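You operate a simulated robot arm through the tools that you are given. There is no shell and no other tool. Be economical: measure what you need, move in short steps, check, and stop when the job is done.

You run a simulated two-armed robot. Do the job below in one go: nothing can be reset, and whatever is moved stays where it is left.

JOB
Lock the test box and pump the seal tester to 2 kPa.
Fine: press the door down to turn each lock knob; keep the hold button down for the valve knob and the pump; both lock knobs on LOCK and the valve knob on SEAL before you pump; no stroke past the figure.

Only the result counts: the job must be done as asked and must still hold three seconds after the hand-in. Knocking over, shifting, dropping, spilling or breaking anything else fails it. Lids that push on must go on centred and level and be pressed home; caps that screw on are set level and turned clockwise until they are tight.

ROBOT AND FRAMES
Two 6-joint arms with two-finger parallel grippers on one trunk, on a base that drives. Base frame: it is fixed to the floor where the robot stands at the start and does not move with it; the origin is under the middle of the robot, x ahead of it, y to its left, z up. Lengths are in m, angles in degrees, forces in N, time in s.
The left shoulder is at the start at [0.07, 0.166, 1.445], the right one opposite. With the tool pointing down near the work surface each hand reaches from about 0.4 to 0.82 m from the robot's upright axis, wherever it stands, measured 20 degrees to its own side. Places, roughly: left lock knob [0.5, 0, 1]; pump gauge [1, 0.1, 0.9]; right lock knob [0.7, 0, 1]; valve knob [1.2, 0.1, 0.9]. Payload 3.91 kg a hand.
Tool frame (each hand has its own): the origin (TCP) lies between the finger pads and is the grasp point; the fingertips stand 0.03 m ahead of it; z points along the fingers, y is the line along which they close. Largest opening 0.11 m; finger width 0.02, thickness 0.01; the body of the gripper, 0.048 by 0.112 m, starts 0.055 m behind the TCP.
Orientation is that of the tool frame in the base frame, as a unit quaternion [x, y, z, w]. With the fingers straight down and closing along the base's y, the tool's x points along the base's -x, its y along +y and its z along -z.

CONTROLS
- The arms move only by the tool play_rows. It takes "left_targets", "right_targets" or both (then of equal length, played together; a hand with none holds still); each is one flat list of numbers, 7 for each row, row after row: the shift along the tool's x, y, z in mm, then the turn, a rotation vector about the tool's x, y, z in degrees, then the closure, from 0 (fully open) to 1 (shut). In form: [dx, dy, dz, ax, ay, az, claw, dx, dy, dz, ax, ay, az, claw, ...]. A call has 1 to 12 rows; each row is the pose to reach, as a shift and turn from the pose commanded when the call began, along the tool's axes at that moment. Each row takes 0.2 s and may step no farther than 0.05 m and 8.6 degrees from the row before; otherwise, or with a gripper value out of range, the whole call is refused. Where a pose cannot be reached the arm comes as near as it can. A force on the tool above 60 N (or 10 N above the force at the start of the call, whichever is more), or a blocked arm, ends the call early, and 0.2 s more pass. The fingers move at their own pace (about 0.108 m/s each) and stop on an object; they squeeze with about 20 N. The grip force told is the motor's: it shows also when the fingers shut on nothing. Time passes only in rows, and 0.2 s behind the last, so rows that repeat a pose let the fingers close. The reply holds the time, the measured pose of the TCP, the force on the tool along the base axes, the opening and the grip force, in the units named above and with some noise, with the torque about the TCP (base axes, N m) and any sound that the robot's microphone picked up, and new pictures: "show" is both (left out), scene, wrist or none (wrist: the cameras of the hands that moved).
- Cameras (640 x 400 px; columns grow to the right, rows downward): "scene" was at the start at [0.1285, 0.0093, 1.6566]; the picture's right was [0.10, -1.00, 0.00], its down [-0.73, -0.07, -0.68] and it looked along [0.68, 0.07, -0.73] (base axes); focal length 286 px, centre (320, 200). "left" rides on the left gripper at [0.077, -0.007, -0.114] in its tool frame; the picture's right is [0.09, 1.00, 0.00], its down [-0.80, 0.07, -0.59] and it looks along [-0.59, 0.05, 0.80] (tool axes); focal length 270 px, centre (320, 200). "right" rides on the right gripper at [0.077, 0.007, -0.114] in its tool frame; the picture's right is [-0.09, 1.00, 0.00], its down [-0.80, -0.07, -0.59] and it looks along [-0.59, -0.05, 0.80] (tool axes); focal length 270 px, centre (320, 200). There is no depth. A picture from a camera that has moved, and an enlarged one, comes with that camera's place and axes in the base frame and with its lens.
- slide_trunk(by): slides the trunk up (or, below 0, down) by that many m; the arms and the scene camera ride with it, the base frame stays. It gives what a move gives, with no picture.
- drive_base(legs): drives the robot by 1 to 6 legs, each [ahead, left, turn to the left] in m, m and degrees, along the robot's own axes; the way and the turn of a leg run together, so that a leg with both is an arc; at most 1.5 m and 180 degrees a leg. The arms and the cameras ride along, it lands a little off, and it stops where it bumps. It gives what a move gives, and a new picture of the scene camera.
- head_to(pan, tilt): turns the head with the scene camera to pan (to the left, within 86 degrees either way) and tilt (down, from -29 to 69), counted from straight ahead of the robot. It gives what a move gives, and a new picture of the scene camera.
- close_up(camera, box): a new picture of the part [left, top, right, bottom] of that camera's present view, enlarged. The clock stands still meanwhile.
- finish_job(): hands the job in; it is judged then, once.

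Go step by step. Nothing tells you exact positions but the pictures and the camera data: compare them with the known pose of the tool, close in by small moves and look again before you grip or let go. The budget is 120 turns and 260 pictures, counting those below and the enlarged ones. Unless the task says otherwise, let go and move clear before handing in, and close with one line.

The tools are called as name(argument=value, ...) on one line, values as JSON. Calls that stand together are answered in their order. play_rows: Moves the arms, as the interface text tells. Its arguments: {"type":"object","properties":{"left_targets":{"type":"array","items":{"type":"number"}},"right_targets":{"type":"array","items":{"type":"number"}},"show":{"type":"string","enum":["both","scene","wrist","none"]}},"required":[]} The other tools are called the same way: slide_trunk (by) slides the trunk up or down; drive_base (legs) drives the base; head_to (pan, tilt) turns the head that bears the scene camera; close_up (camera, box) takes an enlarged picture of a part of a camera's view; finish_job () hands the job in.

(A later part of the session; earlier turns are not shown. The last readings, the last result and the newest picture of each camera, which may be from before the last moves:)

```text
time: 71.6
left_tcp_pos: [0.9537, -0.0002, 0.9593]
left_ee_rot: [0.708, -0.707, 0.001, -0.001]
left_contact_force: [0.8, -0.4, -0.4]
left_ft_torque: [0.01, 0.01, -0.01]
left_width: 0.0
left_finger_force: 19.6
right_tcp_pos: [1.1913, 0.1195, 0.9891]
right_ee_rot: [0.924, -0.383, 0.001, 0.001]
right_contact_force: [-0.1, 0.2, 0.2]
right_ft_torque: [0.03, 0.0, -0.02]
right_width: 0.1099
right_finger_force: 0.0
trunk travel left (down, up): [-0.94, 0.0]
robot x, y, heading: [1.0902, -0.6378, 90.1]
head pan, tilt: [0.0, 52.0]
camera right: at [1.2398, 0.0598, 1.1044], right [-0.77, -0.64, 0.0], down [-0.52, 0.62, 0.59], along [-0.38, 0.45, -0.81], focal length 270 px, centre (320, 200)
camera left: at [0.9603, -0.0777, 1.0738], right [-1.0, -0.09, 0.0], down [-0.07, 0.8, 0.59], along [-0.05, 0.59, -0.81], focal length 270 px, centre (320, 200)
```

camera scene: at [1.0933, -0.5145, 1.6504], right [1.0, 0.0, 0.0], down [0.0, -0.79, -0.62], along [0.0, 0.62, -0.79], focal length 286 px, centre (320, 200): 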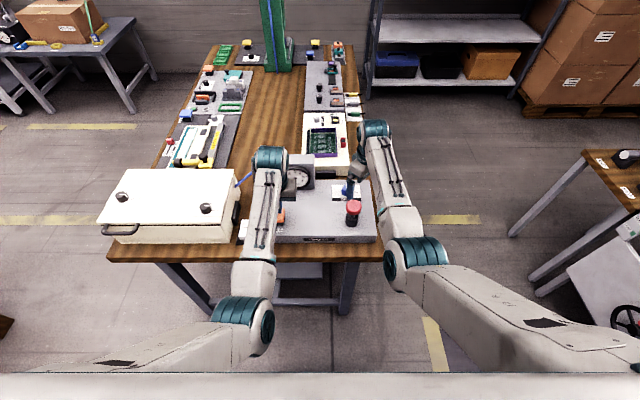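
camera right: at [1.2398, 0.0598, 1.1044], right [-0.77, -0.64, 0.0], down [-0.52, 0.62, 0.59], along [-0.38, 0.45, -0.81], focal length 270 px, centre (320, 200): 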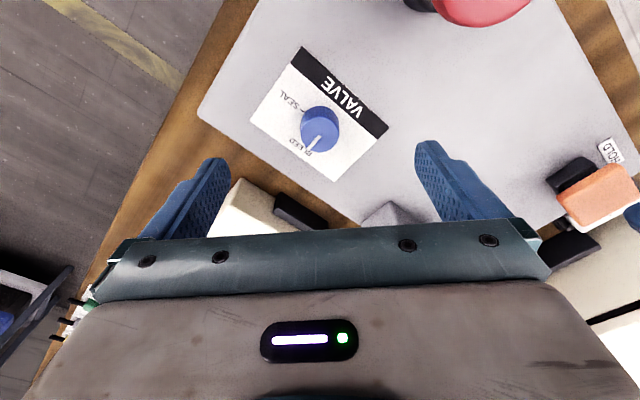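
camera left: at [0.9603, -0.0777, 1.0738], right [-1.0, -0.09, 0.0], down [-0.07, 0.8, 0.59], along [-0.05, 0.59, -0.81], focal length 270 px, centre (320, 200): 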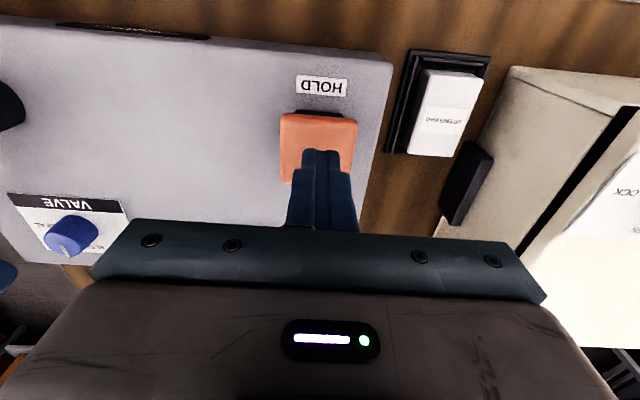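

Both positioned. Press HOLD gradually.

play_rows(left_targets=[1, 0, 4, 0, 0, 0, 1, 1, 0, 8, 0, 0, 0, 1, 1, 0, 12, 0, 0, 0, 1, 1, 0, 15, 0, 0, 0, 1, 1, 0, 18, 0, 0, 0, 1], show="wrist")

```text
time: 72.8
left_tcp_pos: [0.954, -0.0002, 0.9417]
left_ee_rot: [0.707, -0.707, 0.002, 0.0]
left_contact_force: [-0.3, -0.4, -0.8]
left_ft_torque: [-0.02, 0.0, -0.01]
left_width: 0.0
left_finger_force: 20.0
right_tcp_pos: [1.1918, 0.1194, 0.9892]
right_ee_rot: [0.925, -0.381, 0.002, 0.001]
right_contact_force: [0.5, 0.3, -0.3]
right_ft_torque: [0.0, 0.01, -0.02]
right_width: 0.11
right_finger_force: 0.0
trunk travel left (down, up): [-0.94, 0.0]
robot x, y, heading: [1.0917, -0.6368, 90.1]
head pan, tilt: [0.0, 52.0]
camera left: at [0.9611, -0.0779, 1.0557], right [-1.0, -0.09, 0.0], down [-0.07, 0.8, 0.59], along [-0.05, 0.59, -0.81], focal length 270 px, centre (320, 200)
```

left: 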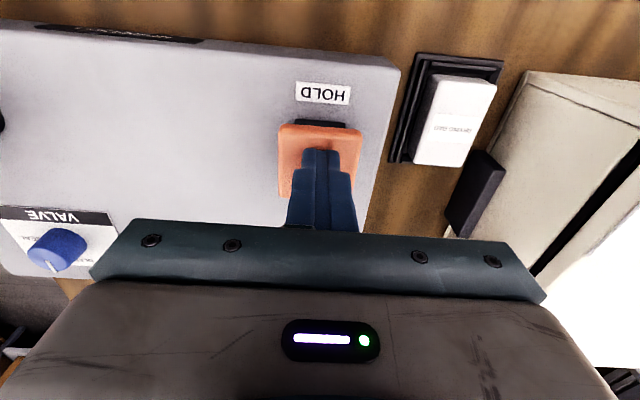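

play_rows(left_targets=[0, 0, 3, 0, 0, 0, 1, 0, 0, 6, 0, 0, 0, 1, 0, 0, 9, 0, 0, 0, 1, 0, 0, 12, 0, 0, 0, 1], show="wrist")

```text
time: 73.8
left_tcp_pos: [0.9534, -0.0009, 0.9316]
left_ee_rot: [0.708, -0.706, 0.001, 0.0]
left_contact_force: [-0.8, -0.4, 5.1]
left_ft_torque: [0.02, 0.04, -0.03]
left_width: 0.0004
left_finger_force: 19.9
right_tcp_pos: [1.1927, 0.1193, 0.9901]
right_ee_rot: [0.924, -0.382, 0.0, 0.0]
right_contact_force: [0.2, 0.4, -0.8]
right_ft_torque: [-0.02, -0.02, -0.01]
right_width: 0.1099
right_finger_force: 0.2
trunk travel left (down, up): [-0.94, 0.0]
robot x, y, heading: [1.094, -0.6389, 89.9]
head pan, tilt: [0.0, 52.0]
camera left: at [0.961, -0.0784, 1.0448], right [-1.0, -0.09, 0.0], down [-0.07, 0.8, 0.59], along [-0.05, 0.59, -0.8], focal length 270 px, centre (320, 200)
```

left: 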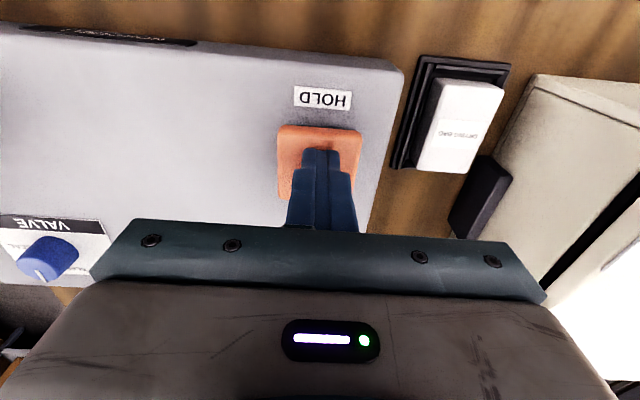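

Contact on HOLD, it's going down. Press on.

play_rows(left_targets=[0, 0, 2, 0, 0, 0, 1, 0, 0, 4, 0, 0, 0, 1, 0, 0, 6, 0, 0, 0, 1], show="wrist")

```text
time: 74.6
left_tcp_pos: [0.9537, -0.0004, 0.9273]
left_ee_rot: [0.707, -0.707, -0.002, -0.004]
left_contact_force: [-3.5, 4.4, 31.8]
left_ft_torque: [-0.02, 0.07, -0.08]
left_width: 0.0
left_finger_force: 19.9
right_tcp_pos: [1.1921, 0.1166, 0.9913]
right_ee_rot: [0.924, -0.382, 0.001, -0.001]
right_contact_force: [0.9, 0.2, 0.3]
right_ft_torque: [0.01, -0.02, -0.01]
right_width: 0.11
right_finger_force: 0.1
trunk travel left (down, up): [-0.94, 0.0]
robot x, y, heading: [1.0914, -0.6383, 90.3]
head pan, tilt: [0.0, 52.0]
camera left: at [0.9611, -0.0794, 1.0425], right [-1.0, -0.09, 0.0], down [-0.07, 0.8, 0.6], along [-0.05, 0.6, -0.8], focal length 270 px, centre (320, 200)
```

left: 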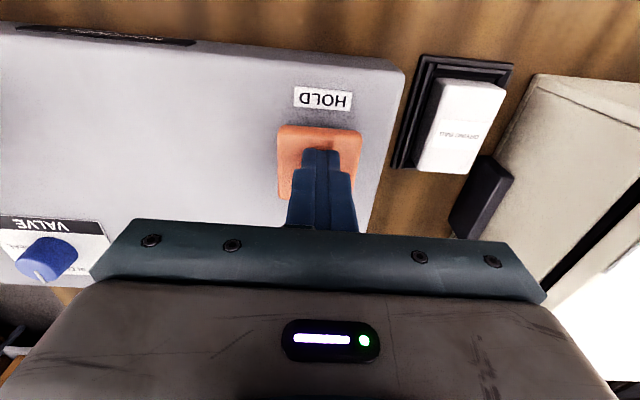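

HOLD is down (32 N, tip z≈0.897). That means the panel sits lower than estimated; refined valve ≈(1.185,0.124), top z≈0.90. Adjust and lower the right hand partway.

play_rows(right_targets=[-5, 0, 10, 0, 0, 0, 0, -9, 0, 20, 0, 0, 0, 0, -9, 0, 35, 0, 0, 0, 0, -9, 0, 45, 0, 0, 0, 0, -9, 0, 50, 0, 0, 0, 0], show="wrist")

close_up(camera="right", box=[240, 85, 400, 205])

```text
time: 75.8
left_tcp_pos: [0.9544, -0.0016, 0.9284]
left_ee_rot: [0.708, -0.706, -0.002, -0.002]
left_contact_force: [-3.6, 10.3, 36.7]
left_ft_torque: [0.13, 0.12, 0.03]
left_width: 0.0001
left_finger_force: 20.2
right_tcp_pos: [1.1886, 0.1186, 0.9432]
right_ee_rot: [0.924, -0.382, 0.0, 0.0]
right_contact_force: [0.7, -0.3, -0.3]
right_ft_torque: [-0.02, 0.01, 0.05]
right_width: 0.11
right_finger_force: 0.1
right hand out of reach, approached as far as the arm can: row 4, 5
trunk travel left (down, up): [-0.94, 0.0]
robot x, y, heading: [1.0904, -0.6374, 89.9]
head pan, tilt: [0.0, 52.0]
camera right: at [1.2369, 0.0583, 1.0577], right [-0.77, -0.64, 0.0], down [-0.52, 0.62, 0.59], along [-0.38, 0.46, -0.8], focal length 270 px, centre (320, 200)
```

right: 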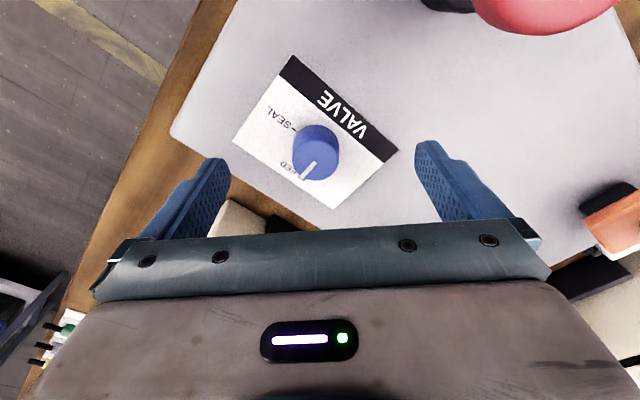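

```text
3.33 times, centred on (320, 145) of right
camera zoom: at [1.2369, 0.0583, 1.0577], right [-0.77, -0.64, 0.0], down [-0.52, 0.62, 0.59], along [-0.38, 0.46, -0.8], focal length 901 px, centre (320, 383)
```

zoom: 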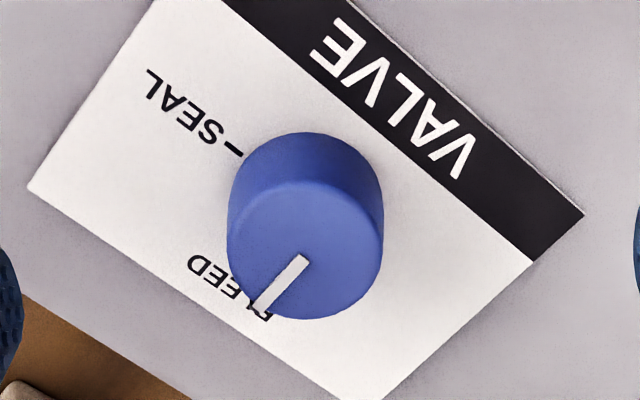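

The valve is still just out of reach at this depth. I'll raise both hands and re-stand: turn 10° left, shift right a bit, so the right shoulder comes closer.

play_rows(left_targets=[0, 0, -10, 0, 0, 0, 1, 0, 0, -20, 0, 0, 0, 1, 0, 0, -30, 0, 0, 0, 1, 0, 0, -38, 0, 0, 0, 1], right_targets=[0, 0, -20, 0, 0, 0, 0, 0, 0, -40, 0, 0, 0, 0.3, 15, -15, -55, 0, 0, 0, 0.6, 35, -36, -60, 0, 0, 0, 0.6], show="none")

drive_base(legs=[[0.007, -0.07, 10]])

```text
time: 76.8
left_tcp_pos: [0.9543, -0.0017, 0.9615]
left_ee_rot: [-0.707, 0.707, -0.001, 0.0]
left_contact_force: [-0.6, 0.0, -0.9]
left_ft_torque: [0.01, 0.0, 0.0]
left_width: 0.0001
left_finger_force: 19.6
right_tcp_pos: [1.2392, 0.1226, 1.0]
right_ee_rot: [0.924, -0.382, 0.002, 0.0]
right_contact_force: [-0.2, -1.0, 1.1]
right_ft_torque: [-0.01, -0.01, 0.0]
right_width: 0.0438
right_finger_force: 0.0
trunk travel left (down, up): [-0.94, 0.0]
robot x, y, heading: [1.0923, -0.6366, 90.1]
head pan, tilt: [0.0, 52.0]
```

```text
time: 77.9
left_tcp_pos: [0.9098, -0.0244, 0.9626]
left_ee_rot: [0.768, -0.641, 0.001, -0.002]
left_contact_force: [-0.7, -0.1, -0.4]
left_ft_torque: [0.01, -0.05, 0.0]
left_width: 0.0001
left_finger_force: 20.0
right_tcp_pos: [1.1671, 0.1477, 1.0022]
right_ee_rot: [0.954, -0.298, 0.002, 0.0]
right_contact_force: [-0.1, -0.6, 0.2]
right_ft_torque: [0.0, -0.02, 0.0]
right_width: 0.0439
right_finger_force: 0.1
trunk travel left (down, up): [-0.94, 0.0]
robot x, y, heading: [1.1616, -0.6256, 100.3]
head pan, tilt: [0.0, 52.0]
camera scene: at [1.1338, -0.5018, 1.6502], right [0.98, 0.18, 0.0], down [0.14, -0.77, -0.62], along [-0.11, 0.61, -0.79], focal length 286 px, centre (320, 200)
```

scene: 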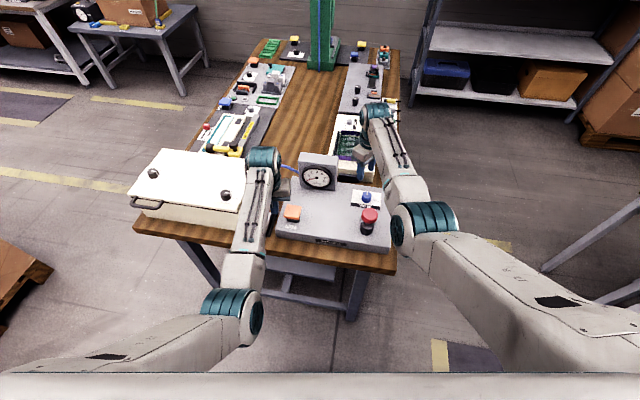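

play_rows(left_targets=[-4, -12, 0, 0, 0, 0, 1, -8, -24, 0, 0, 0, 0, 1, -12, -36, 0, 0, 0, 0, 1, -15, -48, 0, 0, 0, 0, 1], right_targets=[10, 3, 5, 0, 0, 0, 0.3, 20, 6, 20, 0, 0, 0, 0, 28, 9, 40, 0, 0, 0, 0, 28, 9, 57, 0, 0, 0, 0], show="wrist")

close_up(camera="right", box=[240, 85, 400, 205])

```text
time: 78.9
left_tcp_pos: [0.9558, 0.0005, 0.9616]
left_ee_rot: [0.767, -0.641, 0.001, 0.0]
left_contact_force: [0.3, 0.8, 0.3]
left_ft_torque: [0.0, -0.01, 0.01]
left_width: 0.0
left_finger_force: 19.9
right_tcp_pos: [1.1874, 0.1257, 0.9427]
right_ee_rot: [0.955, -0.298, 0.001, 0.002]
right_contact_force: [0.3, -0.7, 0.7]
right_ft_torque: [-0.01, -0.03, 0.01]
right_width: 0.1102
right_finger_force: 0.1
trunk travel left (down, up): [-0.94, 0.0]
robot x, y, heading: [1.1541, -0.6232, 100.3]
head pan, tilt: [0.0, 52.0]
camera right: at [1.2446, 0.0761, 1.0584], right [-0.64, -0.77, 0.0], down [-0.62, 0.52, 0.59], along [-0.46, 0.38, -0.81], focal length 270 px, centre (320, 200)
camera left: at [0.9775, -0.0742, 1.0763], right [-0.96, -0.26, 0.0], down [-0.21, 0.78, 0.59], along [-0.16, 0.57, -0.81], focal length 270 px, centre (320, 200)
```

right: 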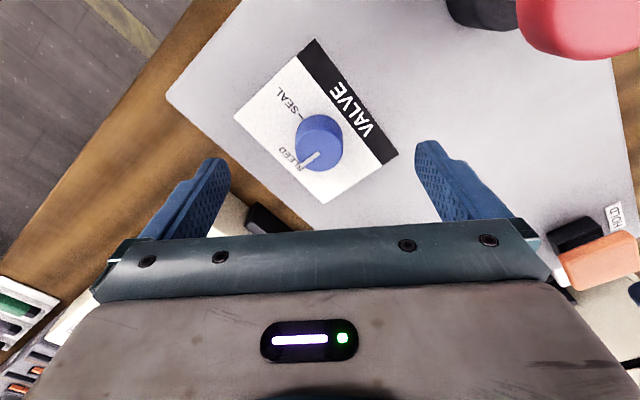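
left: 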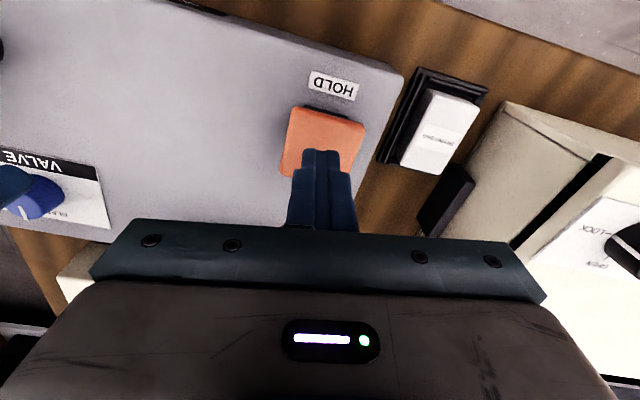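

```text
3.33 times, centred on (320, 145) of right
camera zoom: at [1.2446, 0.0761, 1.0584], right [-0.64, -0.77, 0.0], down [-0.62, 0.52, 0.59], along [-0.46, 0.38, -0.81], focal length 901 px, centre (320, 383)
```

zoom: 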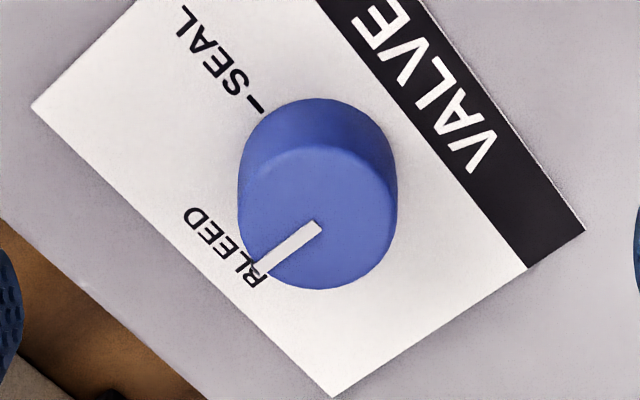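

The valve knob is centred and no reach warning. Press HOLD again, then lower the right.

play_rows(left_targets=[6, 0, 10, 0, 0, 0, 1, 6, 0, 20, 0, 0, 0, 1, 6, 0, 27, 0, 0, 0, 1, 6, 0, 30, 0, 0, 0, 1, 6, 0, 33, 0, 0, 0, 1, 6, 0, 36, 0, 0, 0, 1], right_targets=[1, 0, 6, 0, 0, 0, 0, 1, 0, 12, 0, 0, 0, 0, 1, 0, 17, 0, 0, 0, 0, 1, 0, 20, 0, 0, 0, 0, 1, 0, 22, 0, 0, 0, 0, 1, 0, 24, 0, 0, 0, 0], show="wrist")

```text
time: 80.3
left_tcp_pos: [0.9575, -0.0053, 0.9302]
left_ee_rot: [0.768, -0.641, -0.002, -0.002]
left_contact_force: [-0.5, 1.8, 16.5]
left_ft_torque: [0.0, 0.08, -0.14]
left_width: 0.0
left_finger_force: 19.8
right_tcp_pos: [1.1875, 0.1233, 0.9207]
right_ee_rot: [0.955, -0.298, 0.001, 0.0]
right_contact_force: [-0.3, -0.3, 0.4]
right_ft_torque: [-0.02, -0.03, 0.02]
right_width: 0.1099
right_finger_force: 0.0
trunk travel left (down, up): [-0.94, 0.0]
robot x, y, heading: [1.1616, -0.6226, 100.5]
head pan, tilt: [0.0, 52.0]
camera right: at [1.2445, 0.0739, 1.036], right [-0.64, -0.77, 0.0], down [-0.62, 0.51, 0.59], along [-0.46, 0.38, -0.8], focal length 270 px, centre (320, 200)
camera left: at [0.9782, -0.0814, 1.0434], right [-0.96, -0.26, 0.0], down [-0.21, 0.77, 0.6], along [-0.16, 0.58, -0.8], focal length 270 px, centre (320, 200)
```

right: 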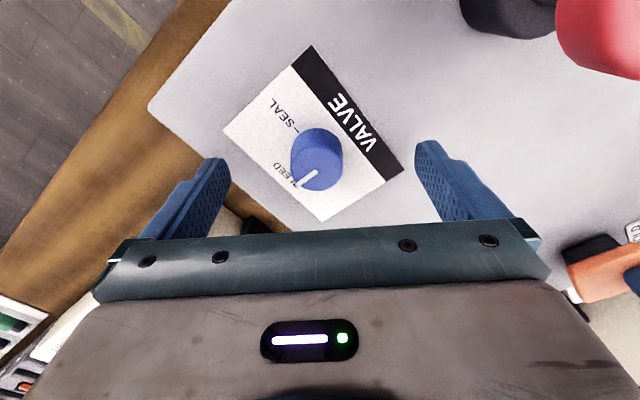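
left: 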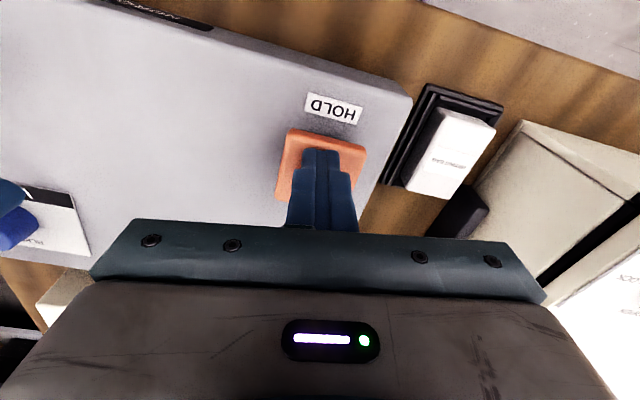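

play_rows(left_targets=[0, 0, 1, 0, 0, 0, 1, 0, 0, 2, 0, 0, 0, 1, 0, 0, 2, 0, 0, 0, 1, 0, 0, 2, 0, 0, 0, 1, 0, 0, 2, 0, 0, 0, 1, 0, 0, 2, 0, 0, 0, 1, 0, 0, 2, 0, 0, 0, 1], right_targets=[0, -1, 2, 0, 0, 0, 0, 0, -1, 4, 0, 0, 0, 0, 0, -1, 5, 0, 0, 0, 0.3, 0, -1, 5, 0, 0, 0, 0.6, 0, -1, 5, 0, 0, 0, 1, 0, -1, 5, 0, 0, 0, 1, 0, -1, 5, 0, 0, 0, 1], show="wrist")

```text
time: 81.9
left_tcp_pos: [0.9578, -0.0067, 0.9283]
left_ee_rot: [0.768, -0.641, -0.002, -0.002]
left_contact_force: [-8.7, 2.1, 39.0]
left_ft_torque: [-0.06, 0.27, -0.03]
left_width: 0.0003
left_finger_force: 20.1
right_tcp_pos: [1.1897, 0.1243, 0.9184]
right_ee_rot: [0.954, -0.299, 0.001, -0.002]
right_contact_force: [4.2, 9.3, -1.3]
right_ft_torque: [0.27, -0.19, -0.06]
right_width: 0.0314
right_finger_force: 45.0
trunk travel left (down, up): [-0.94, 0.0]
robot x, y, heading: [1.1594, -0.6247, 100.3]
head pan, tilt: [0.0, 52.0]
camera right: at [1.2474, 0.0742, 1.0325], right [-0.64, -0.77, 0.0], down [-0.62, 0.51, 0.59], along [-0.46, 0.38, -0.8], focal length 270 px, centre (320, 200)
camera left: at [0.9784, -0.0818, 1.0423], right [-0.96, -0.27, 0.0], down [-0.21, 0.77, 0.6], along [-0.16, 0.58, -0.8], focal length 270 px, centre (320, 200)
```

right: 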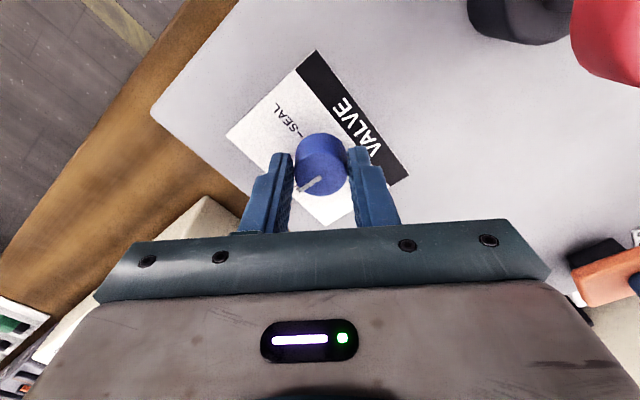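
left: 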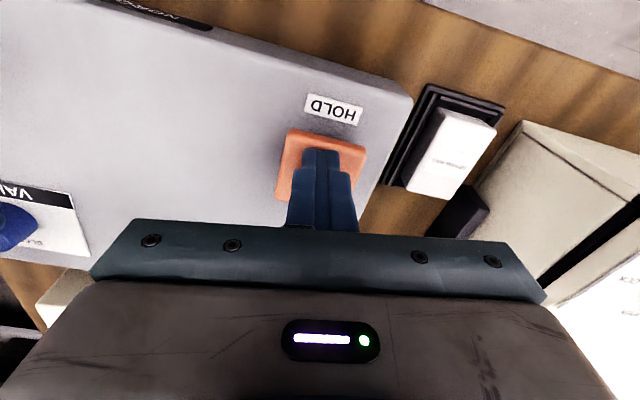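

Gripped the valve. Turn it 90° clockwise with HOLD down.

play_rows(right_targets=[1, -1, 0, 0, 0, 7.5, 1, 1, -1, 0, 0, 0, 15, 1, 1, -1, 0, 0, 0, 22.5, 1, 1, -1, 0, 0, 0, 30, 1, 1, -1, 0, 0, 0, 37.5, 1, 1, -1, 0, 0, 0, 45, 1, 1, -1, 0, 0, 0, 52.5, 1, 1, -1, 0, 0, 0, 60, 1, 1, -1, 0, 0, 0, 67.5, 1, 1, -1, 0, 0, 0, 75, 1, 1, -1, 0, 0, 0, 82.5, 1, 1, -1, 0, 0, 0, 90, 1], show="none")

play_rows(right_targets=[0, 0, 0, 0, 0, 0, 0.6, 0, 0, 0, 0, 0, 0, 0.2, 0, 0, 0, 0, 0, 0, 0, 0, 0, -15, 0, 0, 0, 0, 0, 0, -35, 0, 0, 0, 0], show="wrist")

close_up(camera="right", box=[240, 70, 400, 190])

```text
time: 84.5
left_tcp_pos: [0.9569, -0.0063, 0.9274]
left_ee_rot: [0.767, -0.641, 0.0, -0.005]
left_contact_force: [20.7, -5.8, 51.4]
left_ft_torque: [-0.3, -0.6, 0.01]
left_width: 0.0
left_finger_force: 20.1
right_tcp_pos: [1.1806, 0.1234, 0.9175]
right_ee_rot: [-0.465, 0.885, 0.002, -0.002]
right_contact_force: [-46.4, 14.5, -17.6]
right_ft_torque: [0.64, 1.02, 0.76]
right_width: 0.0314
right_finger_force: 44.6
trunk travel left (down, up): [-0.94, 0.0]
robot x, y, heading: [1.163, -0.624, 100.5]
head pan, tilt: [0.0, 52.0]
```

```text
time: 85.7
left_tcp_pos: [0.957, -0.0061, 0.9289]
left_ee_rot: [0.767, -0.641, -0.003, -0.003]
left_contact_force: [-6.2, 7.1, 35.8]
left_ft_torque: [0.08, 0.15, -0.12]
left_width: 0.0
left_finger_force: 20.3
right_tcp_pos: [1.1904, 0.1236, 0.9539]
right_ee_rot: [-0.464, 0.886, 0.0, 0.001]
right_contact_force: [-0.5, 1.2, 0.5]
right_ft_torque: [0.0, 0.02, 0.02]
right_width: 0.1102
right_finger_force: 0.0
trunk travel left (down, up): [-0.94, 0.0]
robot x, y, heading: [1.163, -0.6246, 100.3]
head pan, tilt: [0.0, 52.0]
camera right: at [1.1395, 0.0627, 1.0686], right [-0.77, 0.64, 0.0], down [0.51, 0.62, 0.6], along [0.38, 0.46, -0.8], focal length 270 px, centre (320, 200)
```

right: 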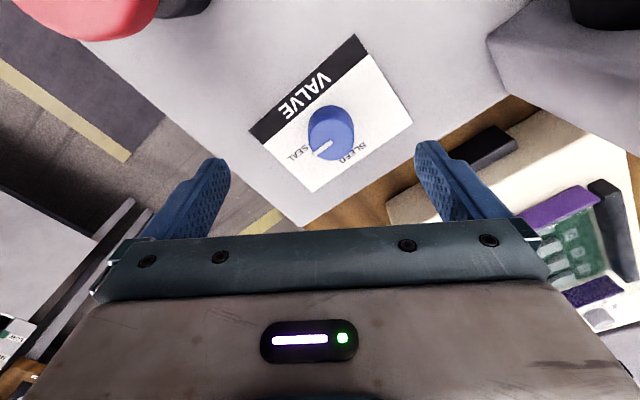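

```text
3.33 times, centred on (320, 130) of right
camera zoom: at [1.1395, 0.0627, 1.0686], right [-0.77, 0.64, 0.0], down [0.51, 0.62, 0.6], along [0.38, 0.46, -0.8], focal length 901 px, centre (320, 433)
```

zoom: 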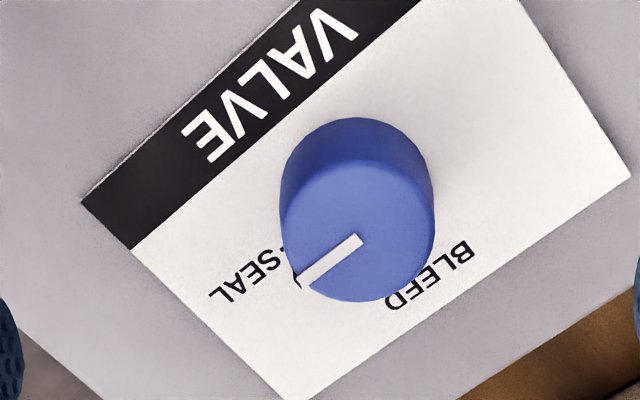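

Valve is on SEAL. Lift the right hand, close and turn it back, keeping HOLD pressed; check the gauge.

play_rows(right_targets=[0, 0, -15, 0, 0, -8, 0, 0, 0, -30, 0, 0, -16, 0.4, 0, 0, -45, 0, 0, -24, 0.8, 0, 0, -52, 0, 0, -32, 1, 0, 0, -52, 0, 0, -40, 1], show="scene")

close_up(camera="scene", box=[260, 140, 400, 250])

```text
time: 86.9
left_tcp_pos: [0.9585, -0.0077, 0.9288]
left_ee_rot: [0.768, -0.64, -0.002, -0.002]
left_contact_force: [-7.9, 7.4, 34.7]
left_ft_torque: [0.07, 0.19, 0.05]
left_width: 0.0001
left_finger_force: 19.6
right_tcp_pos: [1.1899, 0.1245, 1.0057]
right_ee_rot: [0.74, -0.673, 0.001, -0.001]
right_contact_force: [-0.5, -0.7, 0.2]
right_ft_torque: [0.02, 0.0, 0.0]
right_width: 0.0001
right_finger_force: 20.3
trunk travel left (down, up): [-0.94, 0.0]
robot x, y, heading: [1.1587, -0.6282, 100.5]
head pan, tilt: [0.0, 52.0]
camera scene: at [1.1376, -0.5049, 1.6505], right [0.98, 0.18, 0.0], down [0.14, -0.77, -0.62], along [-0.11, 0.61, -0.79], focal length 286 px, centre (320, 200)
```

scene: 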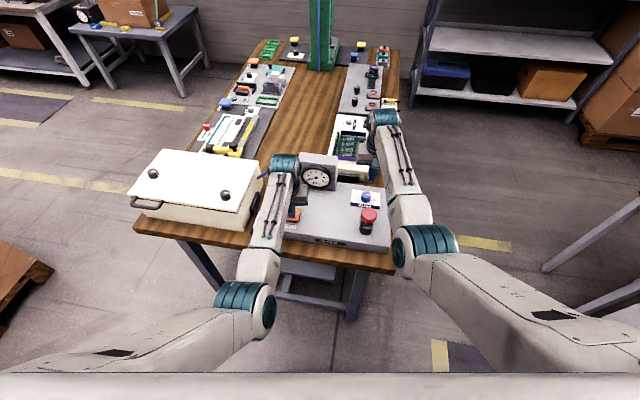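

```text
3.64 times, centred on (330, 195) of scene
camera zoom: at [1.1376, -0.5049, 1.6505], right [0.98, 0.18, 0.0], down [0.14, -0.77, -0.62], along [-0.11, 0.61, -0.79], focal length 1040 px, centre (284, 218)
```

zoom: 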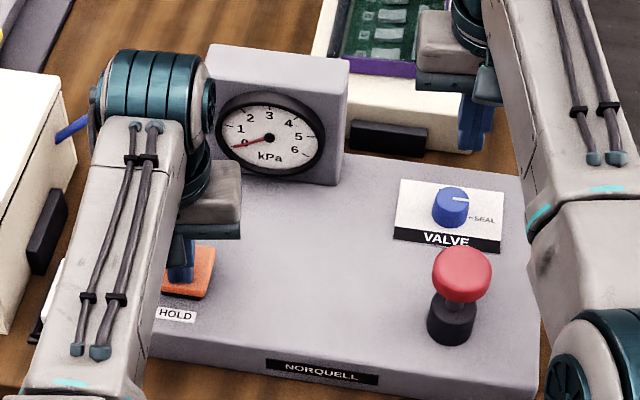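

close_up(camera="scene", box=[345, 180, 390, 210])

close_up(camera="scene", box=[300, 155, 345, 192])

```text
13.33 times, centred on (368, 195) of scene
camera zoom: at [1.1376, -0.5049, 1.6505], right [0.98, 0.18, 0.0], down [0.14, -0.77, -0.62], along [-0.11, 0.61, -0.79], focal length 3812 px, centre (-313, 267)
```

zoom: 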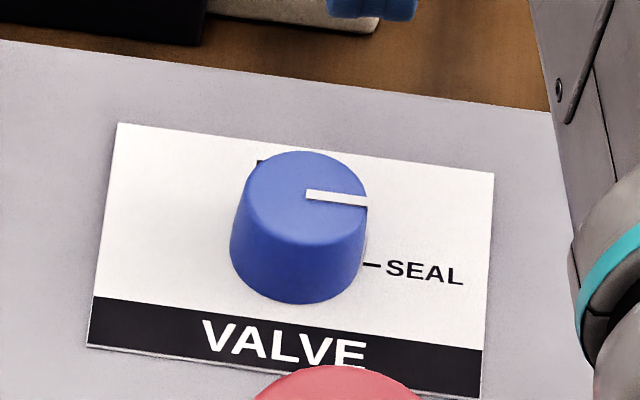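

```text
10.81 times, centred on (322, 174) of scene
camera zoom: at [1.1376, -0.5049, 1.6505], right [0.98, 0.18, 0.0], down [0.14, -0.77, -0.62], along [-0.11, 0.61, -0.79], focal length 3091 px, centre (293, 486)
```

zoom: 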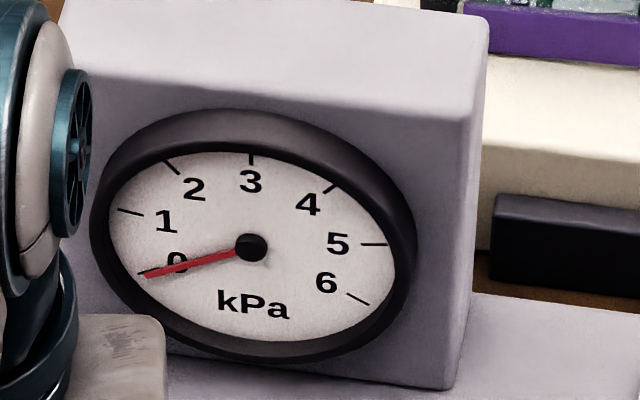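

Valve SEAL confirmed and gauge at 0. Move the right hand over the pump cap.

play_rows(right_targets=[30, 2, -5, 0, 0, 0, 1, 60, 3, -8, 0, 0, 0, 1, 90, 4, -10, 0, 0, 0, 1, 123, 6, -10, 0, 0, 0, 1], show="wrist")

close_up(camera="scene", box=[300, 140, 440, 250])

```text
time: 87.9
left_tcp_pos: [0.958, -0.0062, 0.9285]
left_ee_rot: [0.767, -0.641, -0.002, -0.004]
left_contact_force: [-7.0, 6.2, 35.0]
left_ft_torque: [0.15, 0.2, -0.01]
left_width: 0.0001
left_finger_force: 20.2
right_tcp_pos: [1.1953, 0.0013, 1.0159]
right_ee_rot: [0.74, -0.673, 0.0, -0.002]
right_contact_force: [0.1, 0.3, -0.3]
right_ft_torque: [-0.01, -0.02, -0.02]
right_width: 0.0
right_finger_force: 20.2
trunk travel left (down, up): [-0.94, 0.0]
robot x, y, heading: [1.1638, -0.6259, 100.4]
head pan, tilt: [0.0, 52.0]
camera right: at [1.1946, -0.077, 1.1309], right [-1.0, 0.0, 0.0], down [0.0, 0.8, 0.6], along [0.0, 0.6, -0.8], focal length 270 px, centre (320, 200)
```

right: 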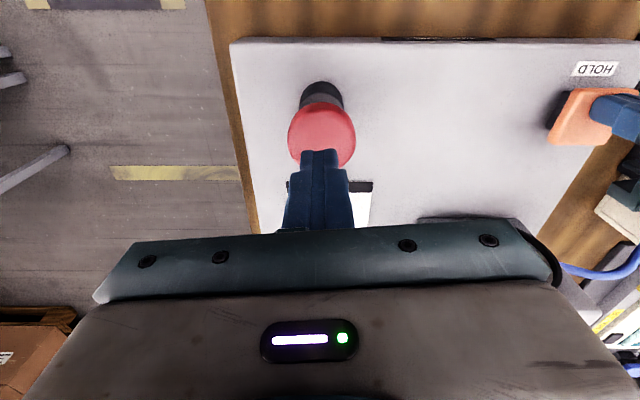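

```text
3.64 times, centred on (370, 195) of scene
camera zoom: at [1.1372, -0.5051, 1.6505], right [0.98, 0.18, 0.0], down [0.14, -0.77, -0.62], along [-0.11, 0.61, -0.79], focal length 1040 px, centre (138, 218)
```

zoom: 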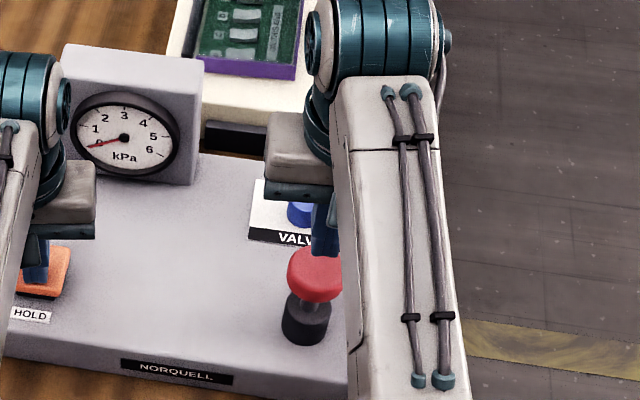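

The closed fingers are centred over the cap. Lower in small steps to find contact.

play_rows(right_targets=[0, 0, 10, 0, 0, 0, 1, 0, 0, 20, 0, 0, 0, 1, 0, 0, 27, 0, 0, 0, 1, 0, 0, 32, 0, 0, 0, 1, 0, 0, 36, 0, 0, 0, 1], show="wrist")

close_up(camera="scene", box=[300, 140, 440, 250])

```text
time: 89.1
left_tcp_pos: [0.9575, -0.0059, 0.9289]
left_ee_rot: [0.768, -0.641, -0.002, -0.003]
left_contact_force: [-8.5, 7.4, 35.0]
left_ft_torque: [0.08, 0.24, -0.03]
left_width: 0.0001
left_finger_force: 19.5
right_tcp_pos: [1.1959, 0.0007, 0.9793]
right_ee_rot: [0.739, -0.673, 0.0, -0.001]
right_contact_force: [1.9, 1.1, 3.3]
right_ft_torque: [0.02, -0.06, 0.0]
right_width: 0.0
right_finger_force: 20.2
trunk travel left (down, up): [-0.94, 0.0]
robot x, y, heading: [1.1585, -0.6243, 100.1]
head pan, tilt: [0.0, 52.0]
camera right: at [1.1939, -0.0774, 1.0937], right [-1.0, 0.0, 0.0], down [0.0, 0.8, 0.6], along [0.0, 0.6, -0.8], focal length 270 px, centre (320, 200)
```

right: 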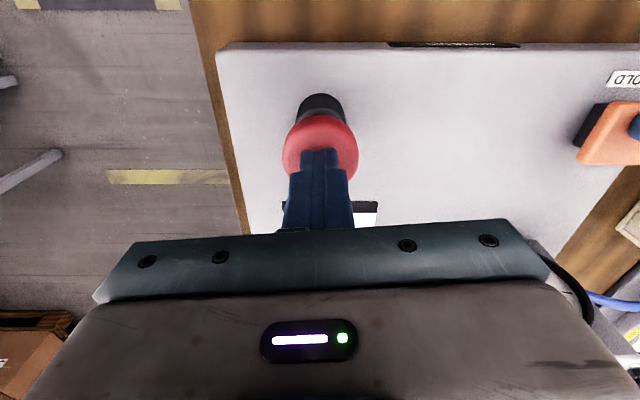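

```text
3.64 times, centred on (370, 195) of scene
camera zoom: at [1.1377, -0.5051, 1.6506], right [0.98, 0.18, 0.0], down [0.14, -0.77, -0.62], along [-0.11, 0.61, -0.79], focal length 1040 px, centre (138, 218)
```

zoom: 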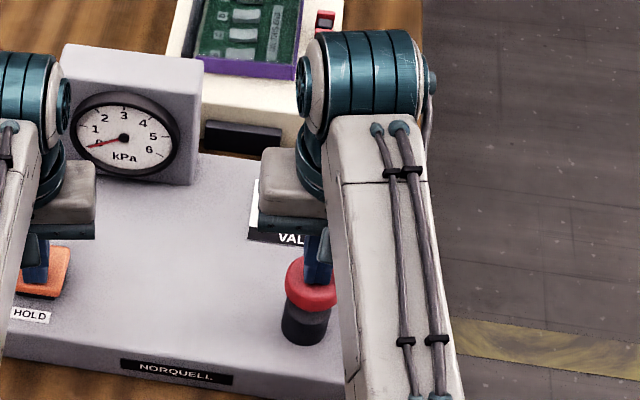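

Contact; the cap has started moving, gauge still 0. Press 4 mm more.

play_rows(right_targets=[0, 0, 2, 0, 0, 0, 1, 0, 0, 4, 0, 0, 0, 1], show="none")

close_up(camera="scene", box=[300, 155, 380, 230])

```text
time: 89.7
left_tcp_pos: [0.9568, -0.0059, 0.9292]
left_ee_rot: [0.768, -0.641, -0.002, -0.004]
left_contact_force: [-7.9, 6.5, 34.3]
left_ft_torque: [0.08, 0.19, -0.06]
left_width: 0.0002
left_finger_force: 20.3
right_tcp_pos: [1.1945, -0.0011, 0.9739]
right_ee_rot: [0.739, -0.674, 0.0, -0.002]
right_contact_force: [-0.4, 2.6, 4.4]
right_ft_torque: [0.02, 0.0, 0.02]
right_width: 0.0001
right_finger_force: 19.5
trunk travel left (down, up): [-0.94, 0.0]
robot x, y, heading: [1.1572, -0.6279, 100.2]
head pan, tilt: [0.0, 52.0]
```

```text
5.33 times, centred on (340, 192) of scene
camera zoom: at [1.1375, -0.5051, 1.6506], right [0.98, 0.18, 0.0], down [0.14, -0.77, -0.62], along [-0.11, 0.61, -0.79], focal length 1525 px, centre (213, 240)
```

zoom: 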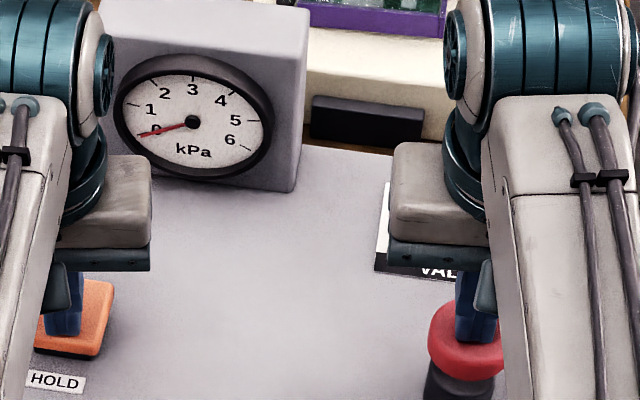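

play_rows(right_targets=[0, 0, 2, 0, 0, 0, 1, 0, 0, 4, 0, 0, 0, 1], show="none")

close_up(camera="scene", box=[300, 155, 380, 230])

```text
time: 90.3
left_tcp_pos: [0.9567, -0.0061, 0.9287]
left_ee_rot: [0.768, -0.641, -0.002, -0.003]
left_contact_force: [-8.8, 9.0, 32.4]
left_ft_torque: [0.12, 0.23, -0.02]
left_width: 0.0
left_finger_force: 20.4
right_tcp_pos: [1.1959, 0.0001, 0.9697]
right_ee_rot: [0.739, -0.673, -0.001, -0.002]
right_contact_force: [2.4, -0.9, 4.8]
right_ft_torque: [-0.05, -0.06, 0.01]
right_width: 0.0
right_finger_force: 20.4
trunk travel left (down, up): [-0.94, 0.0]
robot x, y, heading: [1.1602, -0.6251, 100.0]
head pan, tilt: [0.0, 52.0]
```

```text
5.33 times, centred on (340, 192) of scene
camera zoom: at [1.1378, -0.5054, 1.6506], right [0.98, 0.18, 0.0], down [0.14, -0.77, -0.62], along [-0.11, 0.61, -0.79], focal length 1525 px, centre (213, 240)
```

zoom: 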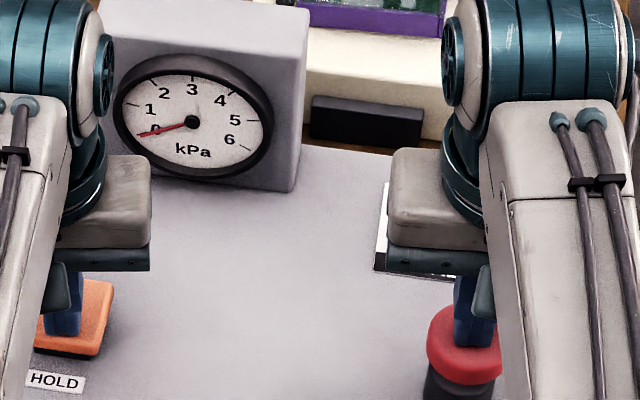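

play_rows(right_targets=[0, 0, 2, 0, 0, 0, 1, 0, 0, 4, 0, 0, 0, 1], show="none")

close_up(camera="scene", box=[300, 155, 380, 230])

```text
time: 90.9
left_tcp_pos: [0.9568, -0.0057, 0.9279]
left_ee_rot: [0.768, -0.64, -0.001, -0.003]
left_contact_force: [-7.6, 9.6, 32.3]
left_ft_torque: [0.16, 0.25, -0.02]
left_width: 0.0
left_finger_force: 20.4
right_tcp_pos: [1.195, 0.0005, 0.9669]
right_ee_rot: [0.739, -0.674, -0.001, -0.002]
right_contact_force: [2.0, -2.4, 5.9]
right_ft_torque: [-0.13, -0.05, 0.01]
right_width: 0.0002
right_finger_force: 20.3
trunk travel left (down, up): [-0.94, 0.0]
robot x, y, heading: [1.1582, -0.625, 100.4]
head pan, tilt: [0.0, 52.0]
```

```text
5.33 times, centred on (340, 192) of scene
camera zoom: at [1.1378, -0.5055, 1.6506], right [0.98, 0.18, 0.0], down [0.14, -0.77, -0.62], along [-0.11, 0.61, -0.79], focal length 1525 px, centre (213, 240)
```

zoom: 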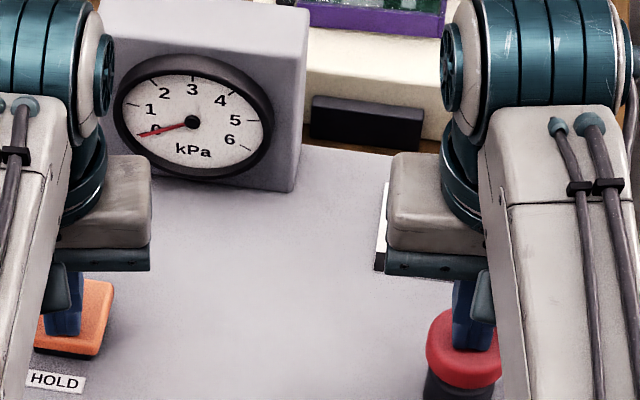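

play_rows(right_targets=[0, 0, 2, 0, 0, 0, 1, 0, 0, 4, 0, 0, 0, 1], show="none")

close_up(camera="scene", box=[300, 155, 380, 230])

```text
time: 91.5
left_tcp_pos: [0.9571, -0.0075, 0.9285]
left_ee_rot: [0.768, -0.641, -0.001, -0.003]
left_contact_force: [-5.8, 8.0, 34.1]
left_ft_torque: [0.12, 0.18, -0.05]
left_width: 0.0
left_finger_force: 19.9
right_tcp_pos: [1.1944, 0.001, 0.9628]
right_ee_rot: [0.739, -0.674, -0.001, -0.001]
right_contact_force: [-1.1, 1.7, 6.8]
right_ft_torque: [0.0, 0.05, -0.04]
right_width: 0.0003
right_finger_force: 19.9
trunk travel left (down, up): [-0.94, 0.0]
robot x, y, heading: [1.1611, -0.6264, 100.2]
head pan, tilt: [0.0, 52.0]
```

```text
5.33 times, centred on (340, 192) of scene
camera zoom: at [1.1375, -0.5053, 1.6506], right [0.98, 0.18, 0.0], down [0.14, -0.77, -0.62], along [-0.11, 0.61, -0.79], focal length 1525 px, centre (213, 240)
```

zoom: 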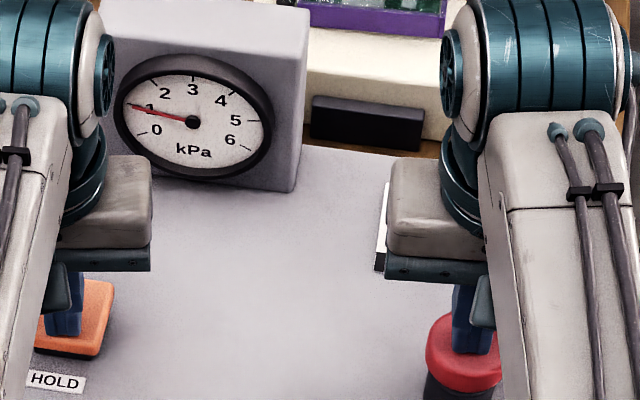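

One stroke counted: gauge at 1 kPa. Let the plunger return fully, then check.

play_rows(right_targets=[0, 0, -10, 0, 0, 0, 1, 0, 0, -22, 0, 0, 0, 1, 0, 0, -32, 0, 0, 0, 1, 0, 0, -36, 0, 0, 0, 1], show="none")

close_up(camera="scene", box=[300, 155, 380, 230])

```text
time: 92.5
left_tcp_pos: [0.9562, -0.0059, 0.9291]
left_ee_rot: [0.768, -0.64, -0.002, -0.003]
left_contact_force: [-6.8, 6.1, 35.8]
left_ft_torque: [0.08, 0.15, -0.03]
left_width: 0.0
left_finger_force: 19.5
right_tcp_pos: [1.1954, -0.0005, 0.9982]
right_ee_rot: [0.739, -0.674, 0.0, -0.002]
right_contact_force: [0.0, -0.6, 0.0]
right_ft_torque: [0.03, -0.01, -0.02]
right_width: 0.0
right_finger_force: 20.2
trunk travel left (down, up): [-0.94, 0.0]
robot x, y, heading: [1.1623, -0.6268, 100.5]
head pan, tilt: [0.0, 52.0]
```

```text
5.33 times, centred on (340, 192) of scene
camera zoom: at [1.1379, -0.5053, 1.6505], right [0.98, 0.18, 0.0], down [0.14, -0.77, -0.62], along [-0.11, 0.61, -0.79], focal length 1525 px, centre (213, 240)
```

zoom: 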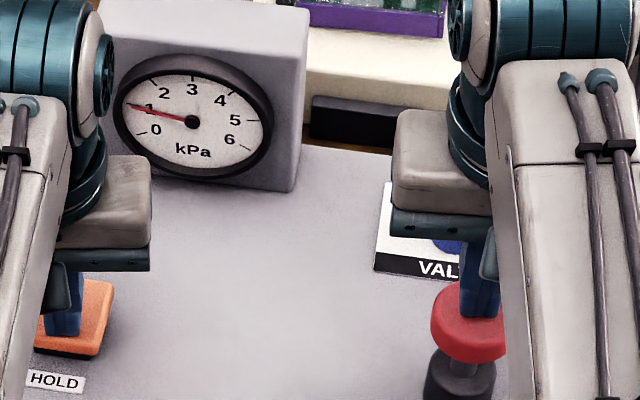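

Holds at 1 kPa and the plunger is back up. One more stroke to the same depth.

play_rows(right_targets=[0, 0, 10, 0, 0, 0, 1, 0, 0, 20, 0, 0, 0, 1, 0, 0, 28, 0, 0, 0, 1, 0, 0, 33, 0, 0, 0, 1, 0, 0, 36, 0, 0, 0, 1], show="none")

close_up(camera="scene", box=[300, 155, 380, 230])

```text
time: 93.7
left_tcp_pos: [0.9567, -0.0066, 0.9289]
left_ee_rot: [0.768, -0.641, -0.002, -0.003]
left_contact_force: [-5.1, 7.7, 35.0]
left_ft_torque: [0.07, 0.12, -0.01]
left_width: 0.0
left_finger_force: 19.7
right_tcp_pos: [1.1956, -0.0003, 0.9626]
right_ee_rot: [0.739, -0.674, -0.001, -0.002]
right_contact_force: [-1.4, 3.6, 7.4]
right_ft_torque: [0.03, 0.05, -0.02]
right_width: 0.0001
right_finger_force: 20.1
trunk travel left (down, up): [-0.94, 0.0]
robot x, y, heading: [1.1606, -0.6228, 100.4]
head pan, tilt: [0.0, 52.0]
```

```text
5.33 times, centred on (340, 192) of scene
camera zoom: at [1.1378, -0.5054, 1.6506], right [0.98, 0.18, 0.0], down [0.14, -0.77, -0.62], along [-0.11, 0.61, -0.79], focal length 1525 px, centre (213, 240)
```

zoom: 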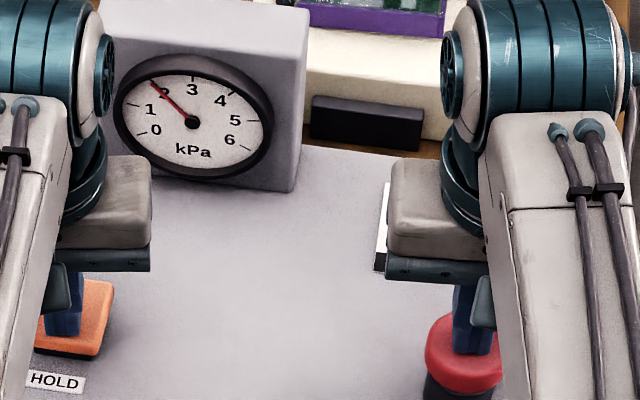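

The gauge reads 2 kPa. Lift the right hand first (HOLD still down), then the left.

play_rows(right_targets=[0, 0, -12, 0, 0, 0, 1, 0, 0, -24, 0, 0, 0, 1, 0, 0, -36, 0, 0, 0, 1, 0, 0, -50, 0, 0, 0, 1], show="none")

play_rows(left_targets=[0, 0, -8, 0, 0, 0, 1, 0, 0, -18, 0, 0, 0, 1, 0, 0, -28, 0, 0, 0, 1, 0, 10, -40, 0, 0, 0, 1, 0, 20, -45, 0, 0, 0, 1], show="scene")

close_up(camera="scene", box=[280, 140, 400, 250])

```text
time: 94.7
left_tcp_pos: [0.9575, -0.0074, 0.9288]
left_ee_rot: [0.768, -0.641, -0.003, -0.004]
left_contact_force: [-5.4, 6.2, 35.6]
left_ft_torque: [0.06, 0.13, -0.06]
left_width: 0.0
left_finger_force: 20.1
right_tcp_pos: [1.1942, -0.0014, 1.0115]
right_ee_rot: [0.739, -0.674, 0.0, -0.001]
right_contact_force: [0.0, -0.5, -0.2]
right_ft_torque: [0.01, 0.01, 0.01]
right_width: 0.0
right_finger_force: 19.6
trunk travel left (down, up): [-0.94, 0.0]
robot x, y, heading: [1.1594, -0.6251, 100.3]
head pan, tilt: [0.0, 52.0]
```

```text
time: 95.9
left_tcp_pos: [0.9378, -0.0105, 0.9697]
left_ee_rot: [0.768, -0.641, 0.002, 0.0]
left_contact_force: [0.0, 0.0, 0.1]
left_ft_torque: [0.01, -0.01, -0.02]
left_width: 0.0
left_finger_force: 20.0
right_tcp_pos: [1.1942, 0.0016, 1.0108]
right_ee_rot: [0.74, -0.673, 0.001, 0.0]
right_contact_force: [-0.3, -0.3, 0.5]
right_ft_torque: [-0.01, -0.01, -0.02]
right_width: 0.0
right_finger_force: 20.0
trunk travel left (down, up): [-0.94, 0.0]
robot x, y, heading: [1.1572, -0.6238, 100.3]
head pan, tilt: [0.0, 52.0]
camera scene: at [1.1365, -0.5006, 1.6501], right [0.98, 0.18, 0.0], down [0.14, -0.78, -0.62], along [-0.11, 0.61, -0.79], focal length 286 px, centre (320, 200)
```

scene: 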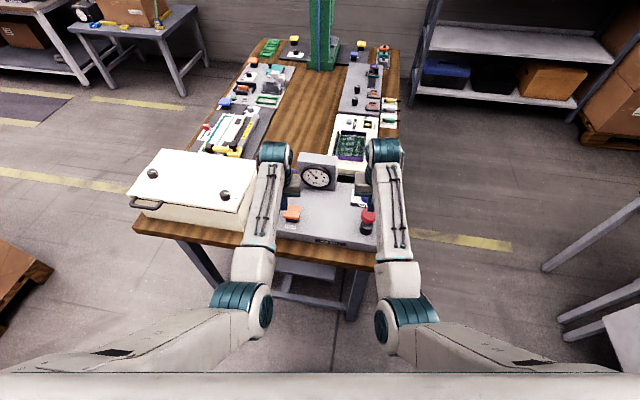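

```text
3.64 times, centred on (340, 195) of scene
camera zoom: at [1.1365, -0.5006, 1.6501], right [0.98, 0.18, 0.0], down [0.14, -0.78, -0.62], along [-0.11, 0.61, -0.79], focal length 1040 px, centre (247, 218)
```

zoom: 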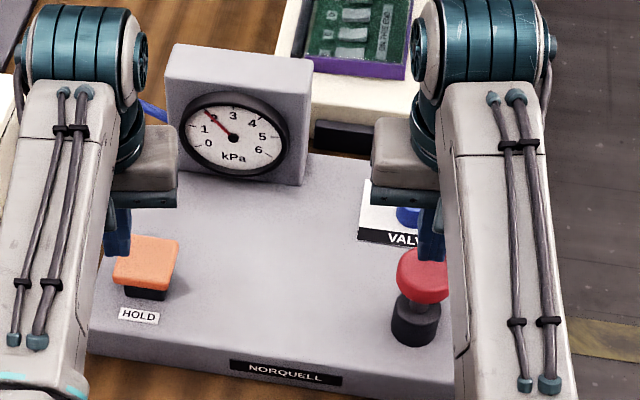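

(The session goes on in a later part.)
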